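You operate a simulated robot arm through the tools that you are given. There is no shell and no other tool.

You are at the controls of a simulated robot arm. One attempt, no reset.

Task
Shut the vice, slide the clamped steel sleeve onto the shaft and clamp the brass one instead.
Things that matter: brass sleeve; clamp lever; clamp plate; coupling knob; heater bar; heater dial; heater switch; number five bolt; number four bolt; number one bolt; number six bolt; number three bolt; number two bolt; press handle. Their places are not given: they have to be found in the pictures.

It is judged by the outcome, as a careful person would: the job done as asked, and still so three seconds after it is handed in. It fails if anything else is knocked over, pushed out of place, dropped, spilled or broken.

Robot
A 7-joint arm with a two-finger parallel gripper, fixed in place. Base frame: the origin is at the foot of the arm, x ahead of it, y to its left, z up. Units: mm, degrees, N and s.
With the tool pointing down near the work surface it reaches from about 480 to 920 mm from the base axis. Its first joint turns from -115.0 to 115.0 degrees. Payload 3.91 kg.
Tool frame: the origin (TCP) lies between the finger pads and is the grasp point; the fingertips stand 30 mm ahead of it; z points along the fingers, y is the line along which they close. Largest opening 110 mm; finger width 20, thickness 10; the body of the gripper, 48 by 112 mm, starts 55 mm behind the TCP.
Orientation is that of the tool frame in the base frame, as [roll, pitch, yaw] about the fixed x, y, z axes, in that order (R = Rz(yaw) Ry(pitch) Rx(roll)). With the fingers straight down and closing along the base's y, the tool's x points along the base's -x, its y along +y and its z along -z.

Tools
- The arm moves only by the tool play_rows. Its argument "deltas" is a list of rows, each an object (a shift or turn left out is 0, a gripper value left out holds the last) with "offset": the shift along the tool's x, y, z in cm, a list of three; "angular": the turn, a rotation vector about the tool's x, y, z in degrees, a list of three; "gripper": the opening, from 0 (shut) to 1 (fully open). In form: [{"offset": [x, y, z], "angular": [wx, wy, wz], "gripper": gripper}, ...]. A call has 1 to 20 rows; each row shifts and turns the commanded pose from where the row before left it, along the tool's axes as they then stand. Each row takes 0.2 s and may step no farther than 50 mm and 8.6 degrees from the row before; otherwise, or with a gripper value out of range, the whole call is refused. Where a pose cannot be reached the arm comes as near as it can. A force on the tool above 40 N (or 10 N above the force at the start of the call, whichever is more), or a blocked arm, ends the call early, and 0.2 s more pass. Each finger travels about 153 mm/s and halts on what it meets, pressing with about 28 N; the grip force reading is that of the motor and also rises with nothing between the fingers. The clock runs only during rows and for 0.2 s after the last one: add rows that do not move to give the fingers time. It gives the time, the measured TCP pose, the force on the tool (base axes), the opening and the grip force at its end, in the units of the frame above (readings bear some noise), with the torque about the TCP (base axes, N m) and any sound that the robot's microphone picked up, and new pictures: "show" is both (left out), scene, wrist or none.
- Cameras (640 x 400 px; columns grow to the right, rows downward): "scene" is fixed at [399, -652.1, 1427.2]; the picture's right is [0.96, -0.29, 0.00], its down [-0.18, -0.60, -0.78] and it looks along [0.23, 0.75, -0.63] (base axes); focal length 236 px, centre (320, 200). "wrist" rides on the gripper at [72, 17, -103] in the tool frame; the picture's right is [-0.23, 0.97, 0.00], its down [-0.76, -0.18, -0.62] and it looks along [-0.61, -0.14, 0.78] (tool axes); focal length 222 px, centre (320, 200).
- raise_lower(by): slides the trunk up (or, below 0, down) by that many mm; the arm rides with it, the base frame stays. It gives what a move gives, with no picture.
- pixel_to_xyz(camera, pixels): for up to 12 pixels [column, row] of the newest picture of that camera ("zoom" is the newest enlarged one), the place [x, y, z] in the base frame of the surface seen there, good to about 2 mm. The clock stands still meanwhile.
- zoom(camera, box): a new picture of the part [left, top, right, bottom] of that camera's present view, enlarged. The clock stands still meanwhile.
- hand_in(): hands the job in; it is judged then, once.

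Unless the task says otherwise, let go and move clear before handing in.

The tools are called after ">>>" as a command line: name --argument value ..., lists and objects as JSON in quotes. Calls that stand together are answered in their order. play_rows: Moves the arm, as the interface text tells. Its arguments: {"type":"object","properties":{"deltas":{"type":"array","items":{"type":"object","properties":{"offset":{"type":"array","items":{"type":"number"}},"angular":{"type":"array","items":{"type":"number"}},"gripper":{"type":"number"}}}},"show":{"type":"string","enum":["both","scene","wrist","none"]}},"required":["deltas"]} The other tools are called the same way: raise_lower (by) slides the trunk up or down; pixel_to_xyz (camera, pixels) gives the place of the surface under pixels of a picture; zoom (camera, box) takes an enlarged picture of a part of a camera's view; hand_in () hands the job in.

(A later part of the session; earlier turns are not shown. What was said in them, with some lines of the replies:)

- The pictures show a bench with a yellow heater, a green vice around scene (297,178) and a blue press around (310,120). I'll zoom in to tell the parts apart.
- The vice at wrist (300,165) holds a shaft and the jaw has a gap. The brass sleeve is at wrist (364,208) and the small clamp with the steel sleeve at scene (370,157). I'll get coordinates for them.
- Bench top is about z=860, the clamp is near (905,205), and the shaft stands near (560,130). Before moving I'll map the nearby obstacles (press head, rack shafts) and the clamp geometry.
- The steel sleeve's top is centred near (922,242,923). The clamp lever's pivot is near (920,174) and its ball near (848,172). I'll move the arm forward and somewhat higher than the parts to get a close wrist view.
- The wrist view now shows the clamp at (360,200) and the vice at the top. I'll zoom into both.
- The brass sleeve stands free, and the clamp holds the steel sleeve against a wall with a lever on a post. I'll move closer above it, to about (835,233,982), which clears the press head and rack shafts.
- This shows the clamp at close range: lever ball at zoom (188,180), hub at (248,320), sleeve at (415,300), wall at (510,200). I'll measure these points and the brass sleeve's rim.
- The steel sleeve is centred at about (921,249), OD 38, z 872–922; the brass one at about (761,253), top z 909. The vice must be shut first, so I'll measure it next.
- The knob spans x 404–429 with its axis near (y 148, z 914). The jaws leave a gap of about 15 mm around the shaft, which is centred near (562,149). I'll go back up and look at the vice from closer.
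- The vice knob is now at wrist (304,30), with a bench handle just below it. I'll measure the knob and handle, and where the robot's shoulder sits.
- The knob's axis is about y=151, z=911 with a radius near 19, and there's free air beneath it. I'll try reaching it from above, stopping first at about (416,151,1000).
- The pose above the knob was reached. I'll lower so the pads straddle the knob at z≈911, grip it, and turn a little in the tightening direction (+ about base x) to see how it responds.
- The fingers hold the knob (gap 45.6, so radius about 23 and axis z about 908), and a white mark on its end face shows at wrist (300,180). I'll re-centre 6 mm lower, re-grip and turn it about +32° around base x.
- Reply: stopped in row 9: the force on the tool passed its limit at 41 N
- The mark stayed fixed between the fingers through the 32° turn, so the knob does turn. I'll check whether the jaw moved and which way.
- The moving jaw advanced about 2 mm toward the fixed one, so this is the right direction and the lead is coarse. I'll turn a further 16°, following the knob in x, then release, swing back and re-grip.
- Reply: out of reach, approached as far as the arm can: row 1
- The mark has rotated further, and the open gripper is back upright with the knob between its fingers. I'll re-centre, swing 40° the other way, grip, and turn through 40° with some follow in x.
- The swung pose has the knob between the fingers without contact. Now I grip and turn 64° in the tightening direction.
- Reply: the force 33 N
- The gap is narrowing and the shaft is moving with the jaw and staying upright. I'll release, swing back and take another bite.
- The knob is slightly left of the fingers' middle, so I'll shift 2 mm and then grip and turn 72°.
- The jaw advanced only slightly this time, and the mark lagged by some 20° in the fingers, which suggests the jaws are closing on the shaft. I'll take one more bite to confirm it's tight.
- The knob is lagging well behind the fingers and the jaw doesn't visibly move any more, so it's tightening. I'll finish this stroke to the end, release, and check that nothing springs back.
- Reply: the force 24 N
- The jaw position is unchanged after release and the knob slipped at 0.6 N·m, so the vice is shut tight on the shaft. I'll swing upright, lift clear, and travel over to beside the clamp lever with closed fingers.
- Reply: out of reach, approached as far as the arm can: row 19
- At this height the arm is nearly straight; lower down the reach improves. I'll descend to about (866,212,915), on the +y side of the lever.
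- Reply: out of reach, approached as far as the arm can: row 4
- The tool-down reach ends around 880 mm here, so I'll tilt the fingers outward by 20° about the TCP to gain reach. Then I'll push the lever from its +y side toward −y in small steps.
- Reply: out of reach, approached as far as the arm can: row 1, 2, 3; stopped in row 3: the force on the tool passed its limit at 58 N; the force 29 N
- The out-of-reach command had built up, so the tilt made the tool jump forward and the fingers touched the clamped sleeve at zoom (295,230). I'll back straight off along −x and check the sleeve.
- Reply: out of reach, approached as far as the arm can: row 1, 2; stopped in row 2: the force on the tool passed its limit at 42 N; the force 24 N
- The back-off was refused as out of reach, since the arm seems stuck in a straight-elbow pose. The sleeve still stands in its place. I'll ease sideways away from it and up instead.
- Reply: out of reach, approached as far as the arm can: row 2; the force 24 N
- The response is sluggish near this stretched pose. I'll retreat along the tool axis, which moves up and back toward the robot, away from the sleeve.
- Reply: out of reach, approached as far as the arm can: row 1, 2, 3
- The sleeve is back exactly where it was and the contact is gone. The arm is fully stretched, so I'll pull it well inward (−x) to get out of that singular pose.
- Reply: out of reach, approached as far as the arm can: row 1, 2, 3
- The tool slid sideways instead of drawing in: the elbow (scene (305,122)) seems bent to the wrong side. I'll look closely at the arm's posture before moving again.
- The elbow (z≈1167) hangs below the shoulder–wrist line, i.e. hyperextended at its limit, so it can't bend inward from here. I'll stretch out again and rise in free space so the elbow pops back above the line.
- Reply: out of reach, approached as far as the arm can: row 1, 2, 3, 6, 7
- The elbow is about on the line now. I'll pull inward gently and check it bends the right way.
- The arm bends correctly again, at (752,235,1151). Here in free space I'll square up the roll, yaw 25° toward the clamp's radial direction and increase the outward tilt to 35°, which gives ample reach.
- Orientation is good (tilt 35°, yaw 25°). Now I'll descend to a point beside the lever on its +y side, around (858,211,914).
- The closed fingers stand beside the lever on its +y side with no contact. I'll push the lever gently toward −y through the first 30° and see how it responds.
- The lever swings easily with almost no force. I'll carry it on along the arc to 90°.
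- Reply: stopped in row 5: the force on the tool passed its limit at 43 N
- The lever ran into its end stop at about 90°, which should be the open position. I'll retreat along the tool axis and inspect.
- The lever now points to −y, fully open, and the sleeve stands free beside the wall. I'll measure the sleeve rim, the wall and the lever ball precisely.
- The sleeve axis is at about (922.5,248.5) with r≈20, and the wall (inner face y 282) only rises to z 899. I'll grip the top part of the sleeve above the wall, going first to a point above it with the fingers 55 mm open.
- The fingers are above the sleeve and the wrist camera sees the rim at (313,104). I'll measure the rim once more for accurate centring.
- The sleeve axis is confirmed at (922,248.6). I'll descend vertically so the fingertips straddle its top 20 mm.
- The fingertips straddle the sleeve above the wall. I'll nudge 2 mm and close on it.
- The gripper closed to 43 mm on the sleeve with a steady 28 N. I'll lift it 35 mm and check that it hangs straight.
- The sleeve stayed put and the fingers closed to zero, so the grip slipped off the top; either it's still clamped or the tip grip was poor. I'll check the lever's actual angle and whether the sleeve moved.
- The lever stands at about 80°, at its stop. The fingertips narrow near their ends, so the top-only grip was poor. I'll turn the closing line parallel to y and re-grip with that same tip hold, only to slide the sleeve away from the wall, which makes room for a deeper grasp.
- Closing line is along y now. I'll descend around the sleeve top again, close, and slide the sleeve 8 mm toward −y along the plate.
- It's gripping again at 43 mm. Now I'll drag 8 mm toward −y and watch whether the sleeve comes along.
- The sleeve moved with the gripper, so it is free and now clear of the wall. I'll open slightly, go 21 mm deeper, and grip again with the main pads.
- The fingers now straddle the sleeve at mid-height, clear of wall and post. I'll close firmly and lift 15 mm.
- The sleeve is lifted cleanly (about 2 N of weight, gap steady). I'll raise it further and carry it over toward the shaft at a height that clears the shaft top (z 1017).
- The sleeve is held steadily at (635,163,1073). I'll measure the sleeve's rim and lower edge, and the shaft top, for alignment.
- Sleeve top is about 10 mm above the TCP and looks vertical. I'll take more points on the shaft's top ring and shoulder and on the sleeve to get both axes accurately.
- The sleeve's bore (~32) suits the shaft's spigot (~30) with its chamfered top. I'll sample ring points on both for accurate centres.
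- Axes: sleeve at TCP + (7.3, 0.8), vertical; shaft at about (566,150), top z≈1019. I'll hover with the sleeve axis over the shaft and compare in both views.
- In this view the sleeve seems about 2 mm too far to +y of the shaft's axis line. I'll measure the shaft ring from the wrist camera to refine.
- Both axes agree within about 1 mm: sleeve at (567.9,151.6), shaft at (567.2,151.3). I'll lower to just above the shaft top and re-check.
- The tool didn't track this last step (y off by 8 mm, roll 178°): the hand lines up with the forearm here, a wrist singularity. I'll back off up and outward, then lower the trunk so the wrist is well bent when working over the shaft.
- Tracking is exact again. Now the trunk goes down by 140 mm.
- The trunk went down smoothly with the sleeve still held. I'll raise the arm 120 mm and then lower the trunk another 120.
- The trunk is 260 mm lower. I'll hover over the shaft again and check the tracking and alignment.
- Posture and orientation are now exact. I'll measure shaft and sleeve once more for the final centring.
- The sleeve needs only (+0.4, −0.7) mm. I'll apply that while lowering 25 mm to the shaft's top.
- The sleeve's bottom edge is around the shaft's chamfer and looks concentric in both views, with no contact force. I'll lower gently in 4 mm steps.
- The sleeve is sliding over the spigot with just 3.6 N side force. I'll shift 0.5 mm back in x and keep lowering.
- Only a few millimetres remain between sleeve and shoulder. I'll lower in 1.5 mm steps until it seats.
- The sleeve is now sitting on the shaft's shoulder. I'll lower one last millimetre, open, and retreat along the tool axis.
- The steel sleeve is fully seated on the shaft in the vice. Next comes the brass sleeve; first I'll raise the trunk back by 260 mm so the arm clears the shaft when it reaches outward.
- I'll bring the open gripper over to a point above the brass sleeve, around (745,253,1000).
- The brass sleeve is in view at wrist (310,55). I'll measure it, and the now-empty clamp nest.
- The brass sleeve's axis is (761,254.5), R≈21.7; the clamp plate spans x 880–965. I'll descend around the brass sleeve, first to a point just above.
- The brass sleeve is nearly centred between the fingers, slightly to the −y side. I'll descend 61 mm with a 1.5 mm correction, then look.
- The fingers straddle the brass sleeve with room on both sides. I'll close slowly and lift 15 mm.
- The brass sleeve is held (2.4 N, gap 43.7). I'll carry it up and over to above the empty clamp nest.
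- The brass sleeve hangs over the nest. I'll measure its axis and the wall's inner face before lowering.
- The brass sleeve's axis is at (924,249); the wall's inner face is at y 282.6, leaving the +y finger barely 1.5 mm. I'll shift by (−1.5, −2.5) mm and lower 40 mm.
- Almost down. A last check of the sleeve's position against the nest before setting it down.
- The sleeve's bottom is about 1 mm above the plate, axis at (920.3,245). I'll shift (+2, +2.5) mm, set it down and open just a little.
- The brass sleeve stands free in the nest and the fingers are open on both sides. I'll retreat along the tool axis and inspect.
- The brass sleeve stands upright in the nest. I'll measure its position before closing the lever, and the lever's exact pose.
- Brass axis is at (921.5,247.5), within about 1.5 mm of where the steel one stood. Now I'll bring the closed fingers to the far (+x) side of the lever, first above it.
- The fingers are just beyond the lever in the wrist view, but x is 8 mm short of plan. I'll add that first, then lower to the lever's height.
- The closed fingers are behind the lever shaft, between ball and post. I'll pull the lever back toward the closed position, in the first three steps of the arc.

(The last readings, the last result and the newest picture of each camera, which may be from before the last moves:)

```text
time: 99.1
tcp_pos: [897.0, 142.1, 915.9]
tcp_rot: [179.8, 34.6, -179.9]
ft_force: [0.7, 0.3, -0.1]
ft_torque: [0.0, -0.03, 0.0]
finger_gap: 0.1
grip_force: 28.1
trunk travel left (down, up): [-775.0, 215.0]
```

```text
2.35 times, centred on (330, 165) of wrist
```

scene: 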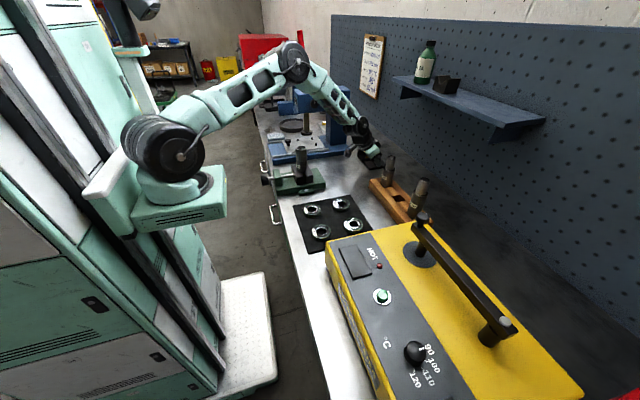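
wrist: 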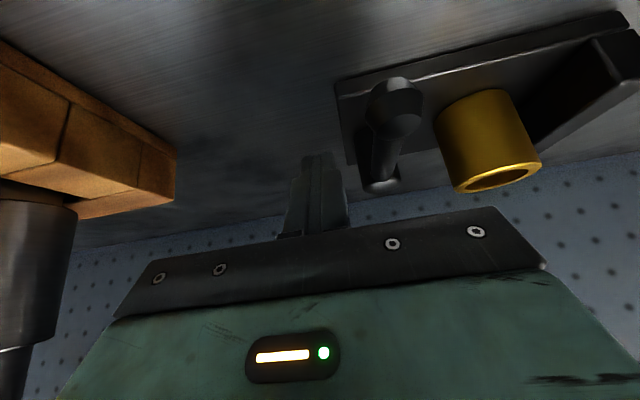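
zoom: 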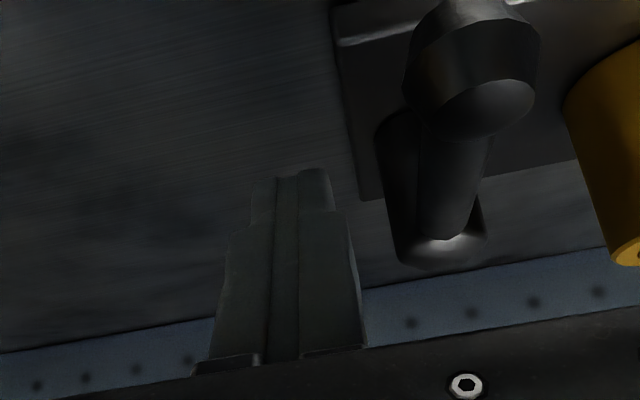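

The lever has already swung over: its ball is at scene (363,161), the same place as at the start when clamped. I'll back the fingers off and inspect.

>>> play_rows --deltas '[{"offset": [0, -0.8, 0]}, {"offset": [0, 0, -3]}, {"offset": [0, 0, -4]}, {"offset": [0, 0, -4]}, {"offset": [0, 0, 0]}]'

>>> zoom --camera "scene" --box '[340, 140, 400, 178]'

>>> zoom --camera "wrist" --box '[260, 50, 480, 220]'

```text
time: 100.3
tcp_pos: [837.3, 133.5, 1005.3]
tcp_rot: [179.9, 34.5, -179.8]
ft_force: [0.3, -1.0, 0.2]
ft_torque: [0.02, 0.01, 0.01]
finger_gap: 0.2
grip_force: 27.5
trunk travel left (down, up): [-775.0, 215.0]
```

scene: 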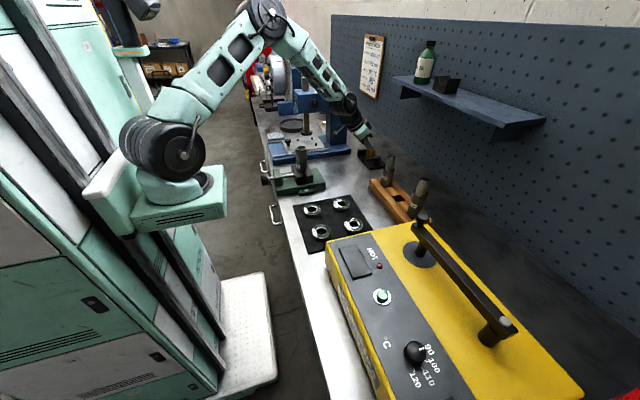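
wrist: 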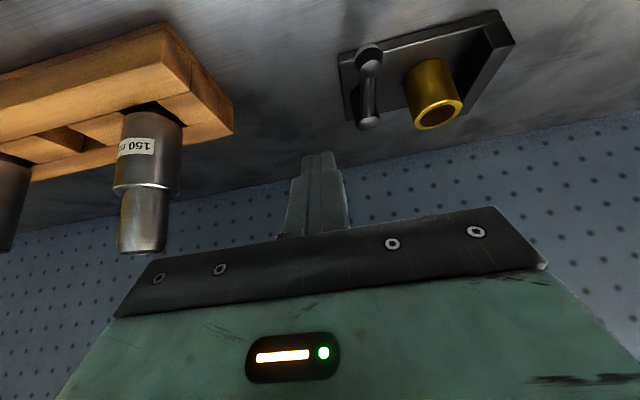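

```text
10.53 times, centred on (370, 159) of scene
```

zoom: 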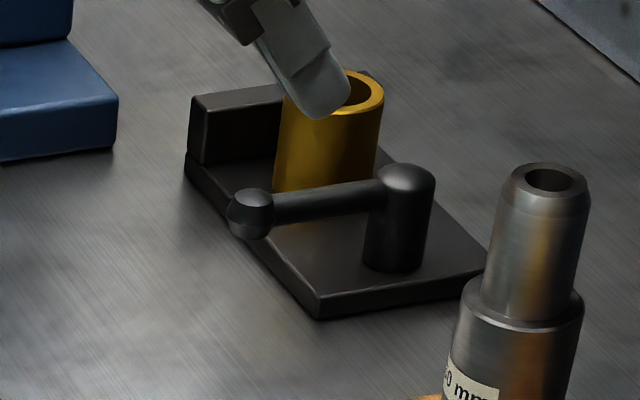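

```text
2.35 times, centred on (370, 135) of wrist
```

zoom: 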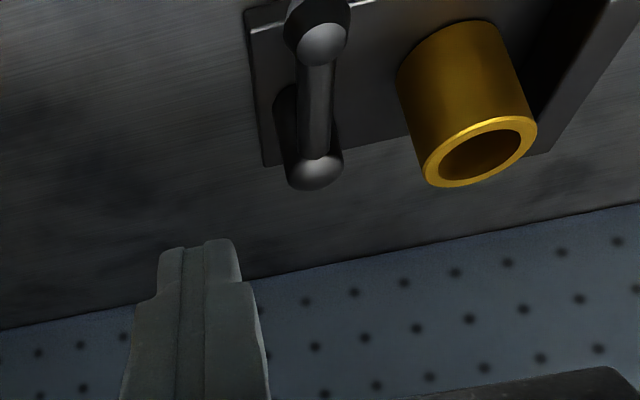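

Lever and brass sleeve now sit at exactly the pixels the lever and steel sleeve had at the start, (250,210) and (335,90) in this zoom. I'll do a light touch test low on the brass sleeve to confirm it's really clamped; first I move in front of it.

>>> play_rows --deltas '[{"offset": [0.35, 3.77, 0.97]}, {"offset": [0.35, 3.77, 0.97]}, {"offset": [0.35, 3.77, 0.97]}, {"offset": [1.19, 0, 1.73]}, {"offset": [1.19, 0, 1.73]}, {"offset": [1.19, 0, 1.73]}, {"offset": [0, 0, 0]}]'

>>> zoom --camera "scene" --box '[340, 140, 400, 178]'

```text
time: 101.9
tcp_pos: [842.9, 246.5, 912.0]
tcp_rot: [179.8, 34.6, 179.9]
ft_force: [-0.6, 0.1, -0.2]
ft_torque: [0.02, -0.02, 0.01]
finger_gap: 0.0
grip_force: 28.1
trunk travel left (down, up): [-775.0, 215.0]
```

scene: 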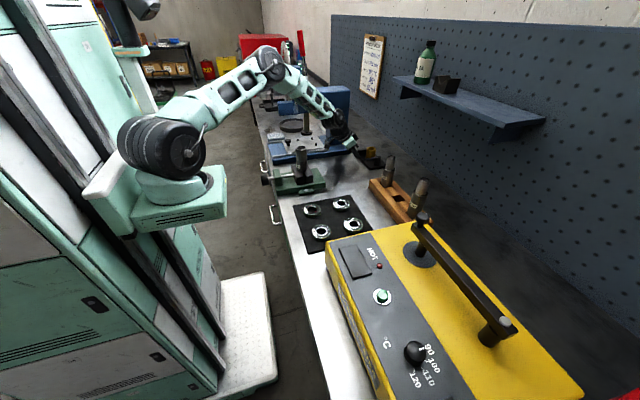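
wrist: 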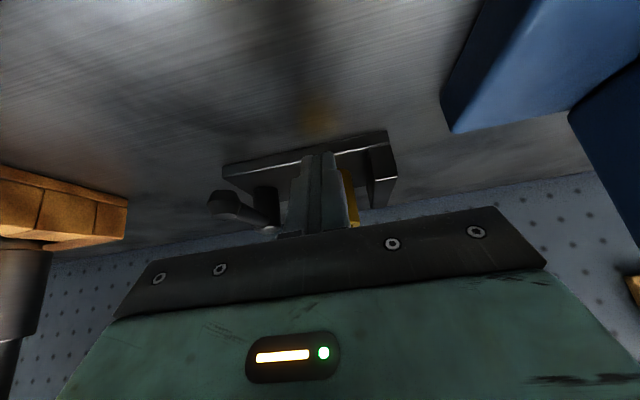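

```text
10.53 times, centred on (370, 159) of scene
```

zoom: 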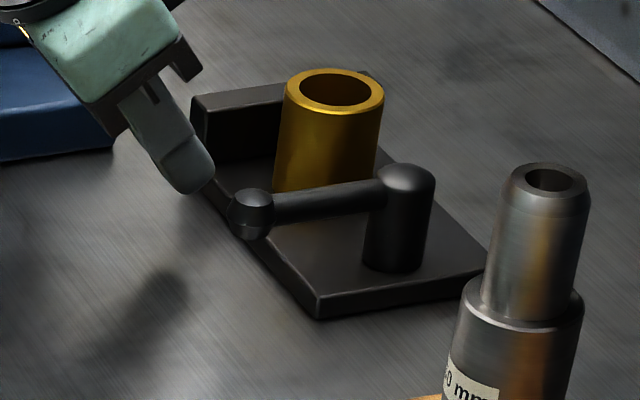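

The fingertips are in front of the brass sleeve. I'll advance slowly until they touch.

>>> play_rows --deltas '[{"offset": [-0.41, 0, 0.285]}, {"offset": [-0.41, 0, 0.285]}, {"offset": [-0.41, 0, 0.285]}, {"offset": [-0.41, 0, 0.285]}, {"offset": [-0.41, 0, 0.285]}, {"offset": [-0.164, 0, 0.114]}, {"offset": [-0.164, 0, 0.114]}, {"offset": [0, 0, 0]}]' --show "scene"

>>> zoom --camera "scene" --box '[340, 140, 400, 178]'

```text
time: 103.7
tcp_pos: [870.1, 246.9, 913.3]
tcp_rot: [179.8, 34.6, -180.0]
ft_force: [-0.7, 0.4, 0.2]
ft_torque: [0.0, 0.02, 0.0]
finger_gap: 0.1
grip_force: 27.5
trunk travel left (down, up): [-775.0, 215.0]
```

scene: 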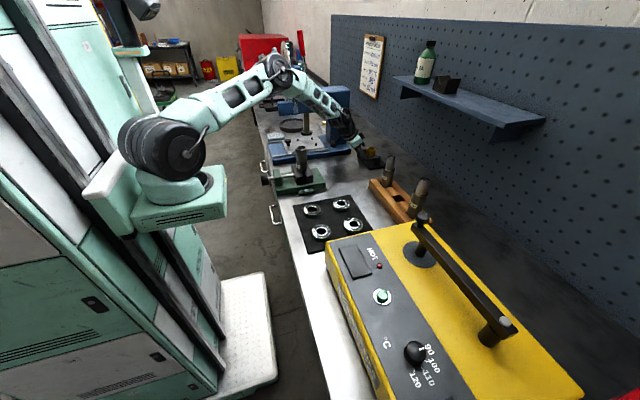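

```text
10.53 times, centred on (370, 159) of scene
```

zoom: 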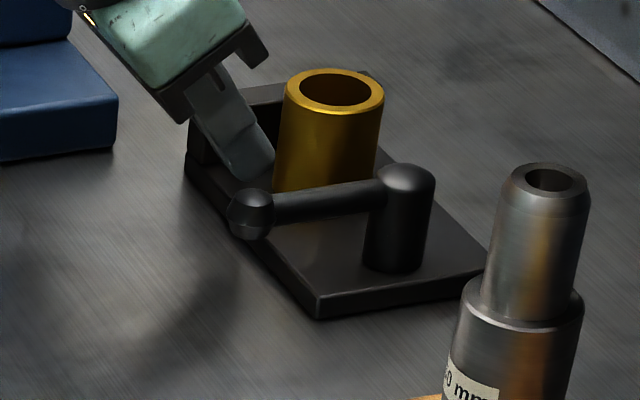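

No contact yet, but the fingertip is just short of the sleeve. I'll advance in 1.5 mm steps.

>>> play_rows --deltas '[{"offset": [-0.123, 0, 0.085]}, {"offset": [-0.123, 0, 0.085]}, {"offset": [-0.123, 0, 0.085]}, {"offset": [-0.123, 0, 0.085]}, {"offset": [0, 0, 0]}]' --show "none"

>>> play_rows --deltas '[{"offset": [-0.082, 0, 0.057]}, {"offset": [-0.082, 0, 0.057]}, {"offset": [0, 0, 0]}]' --show "scene"

>>> zoom --camera "scene" --box '[340, 140, 400, 178]'

```text
time: 104.9
tcp_pos: [876.1, 247.6, 912.4]
tcp_rot: [179.9, 34.6, -179.9]
ft_force: [-8.6, -0.1, -0.1]
ft_torque: [0.07, 0.18, -0.01]
finger_gap: 0.0
grip_force: 27.9
trunk travel left (down, up): [-775.0, 215.0]
```

```text
time: 105.7
tcp_pos: [876.5, 248.5, 912.4]
tcp_rot: [179.9, 34.4, -179.9]
ft_force: [-29.3, -1.7, 0.8]
ft_torque: [0.02, 0.52, -0.02]
finger_gap: 0.2
grip_force: 27.9
trunk travel left (down, up): [-775.0, 215.0]
```

scene: 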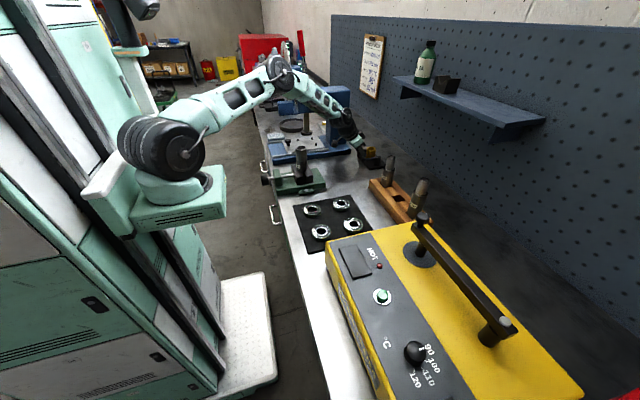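

```text
10.53 times, centred on (370, 159) of scene
```

zoom: 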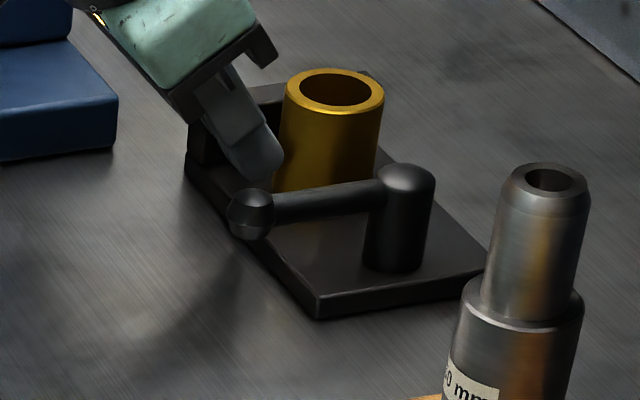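

The sleeve withstood 29 N without moving, so it's firmly clamped. I'll back off, retreat clear, and do a final check of everything.

>>> play_rows --deltas '[{"offset": [0.25, 0, -0.17]}, {"offset": [1.0, 0, -1.5]}, {"offset": [0, 0, -4]}, {"offset": [0, 0, -4]}, {"offset": [0, 0, -4.5]}, {"offset": [0, 0, -4.5]}, {"offset": [0, 0, -4.5]}, {"offset": [0, 0, 0], "gripper": 0.5}, {"offset": [0, 0, 0]}]'

>>> zoom --camera "scene" --box '[240, 130, 400, 230]'

>>> zoom --camera "scene" --box '[340, 140, 400, 178]'

>>> zoom --camera "scene" --box '[255, 140, 335, 200]'

```text
time: 107.7
tcp_pos: [733.8, 247.3, 1096.5]
tcp_rot: [180.0, 34.7, -179.9]
ft_force: [0.2, 0.0, 0.3]
ft_torque: [0.0, 0.03, -0.05]
finger_gap: 55.1
grip_force: 0.0
trunk travel left (down, up): [-775.0, 215.0]
```

scene: 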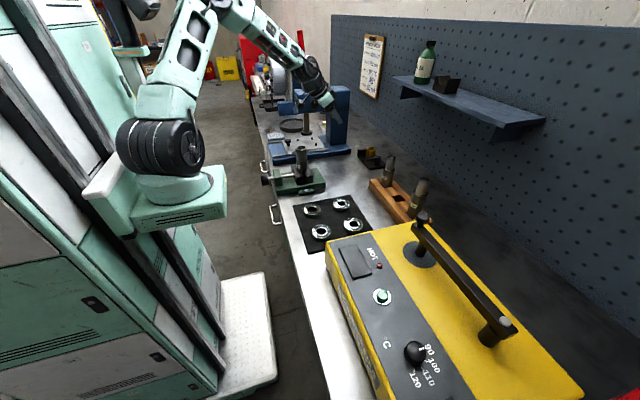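
wrist: 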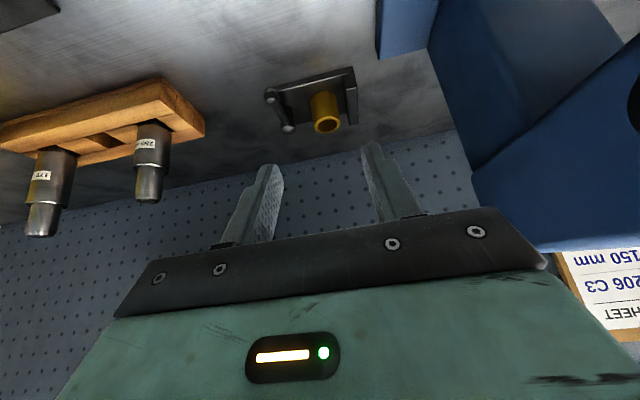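

```text
4.00 times, centred on (320, 180) of scene
```

zoom: 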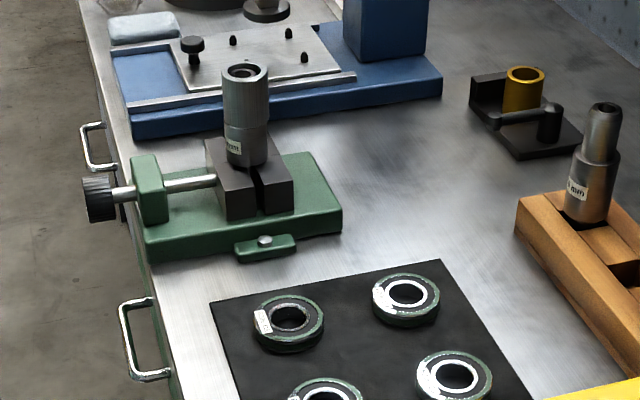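

```text
10.53 times, centred on (370, 159) of scene
```

zoom: 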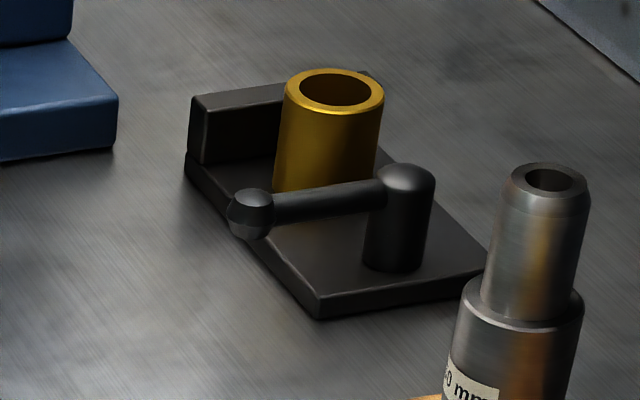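

```text
6.67 times, centred on (295, 170) of scene
```

zoom: 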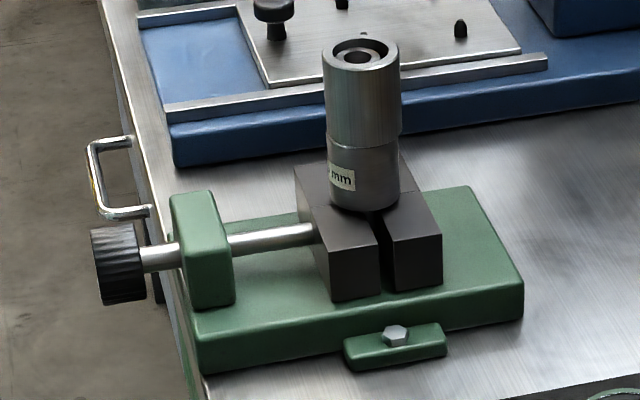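

The final views show the vice closed on the shaft with the steel sleeve seated at zoom (360,100). The brass sleeve is in the clamp with the lever over, and everything else is as it was. The arm is clear with the gripper empty, so I'm handing in.

>>> hand_in

```text
The job is handed in.
```

I shut the vice, slid the steel sleeve onto the shaft in it, and clamped the brass sleeve in the steel one's place. The job is handed in, but no verdict came back.

- **Vice:** I turned the knob until it slipped in the fingers at about 0.6 N·m and the jaw stopped moving. A gap of roughly 5 mm still shows between the jaws because the shaft is held between them.
- **Steel sleeve:** It is seated against the shoulder of the shaft in the vice, which is labelled 130 mm. The rebuild sheet on the wall says 150 mm, and there is a 150 mm shaft in the rack. I took "the shaft" to mean the one already in the vice.
- **Brass sleeve:** It stands within about 1.5 mm of where the steel one was, and the lever is back where it started. It did not move when I pushed it with 29 N.

While I was reaching for the clamp lever, the arm jumped forward and the fingers hit the steel sleeve with 58 N while it was still clamped. It leaned, then stood upright in the same place once I backed off, and I saw no damage. In the final views nothing else looked moved or knocked over, and the arm was clear with the gripper empty.
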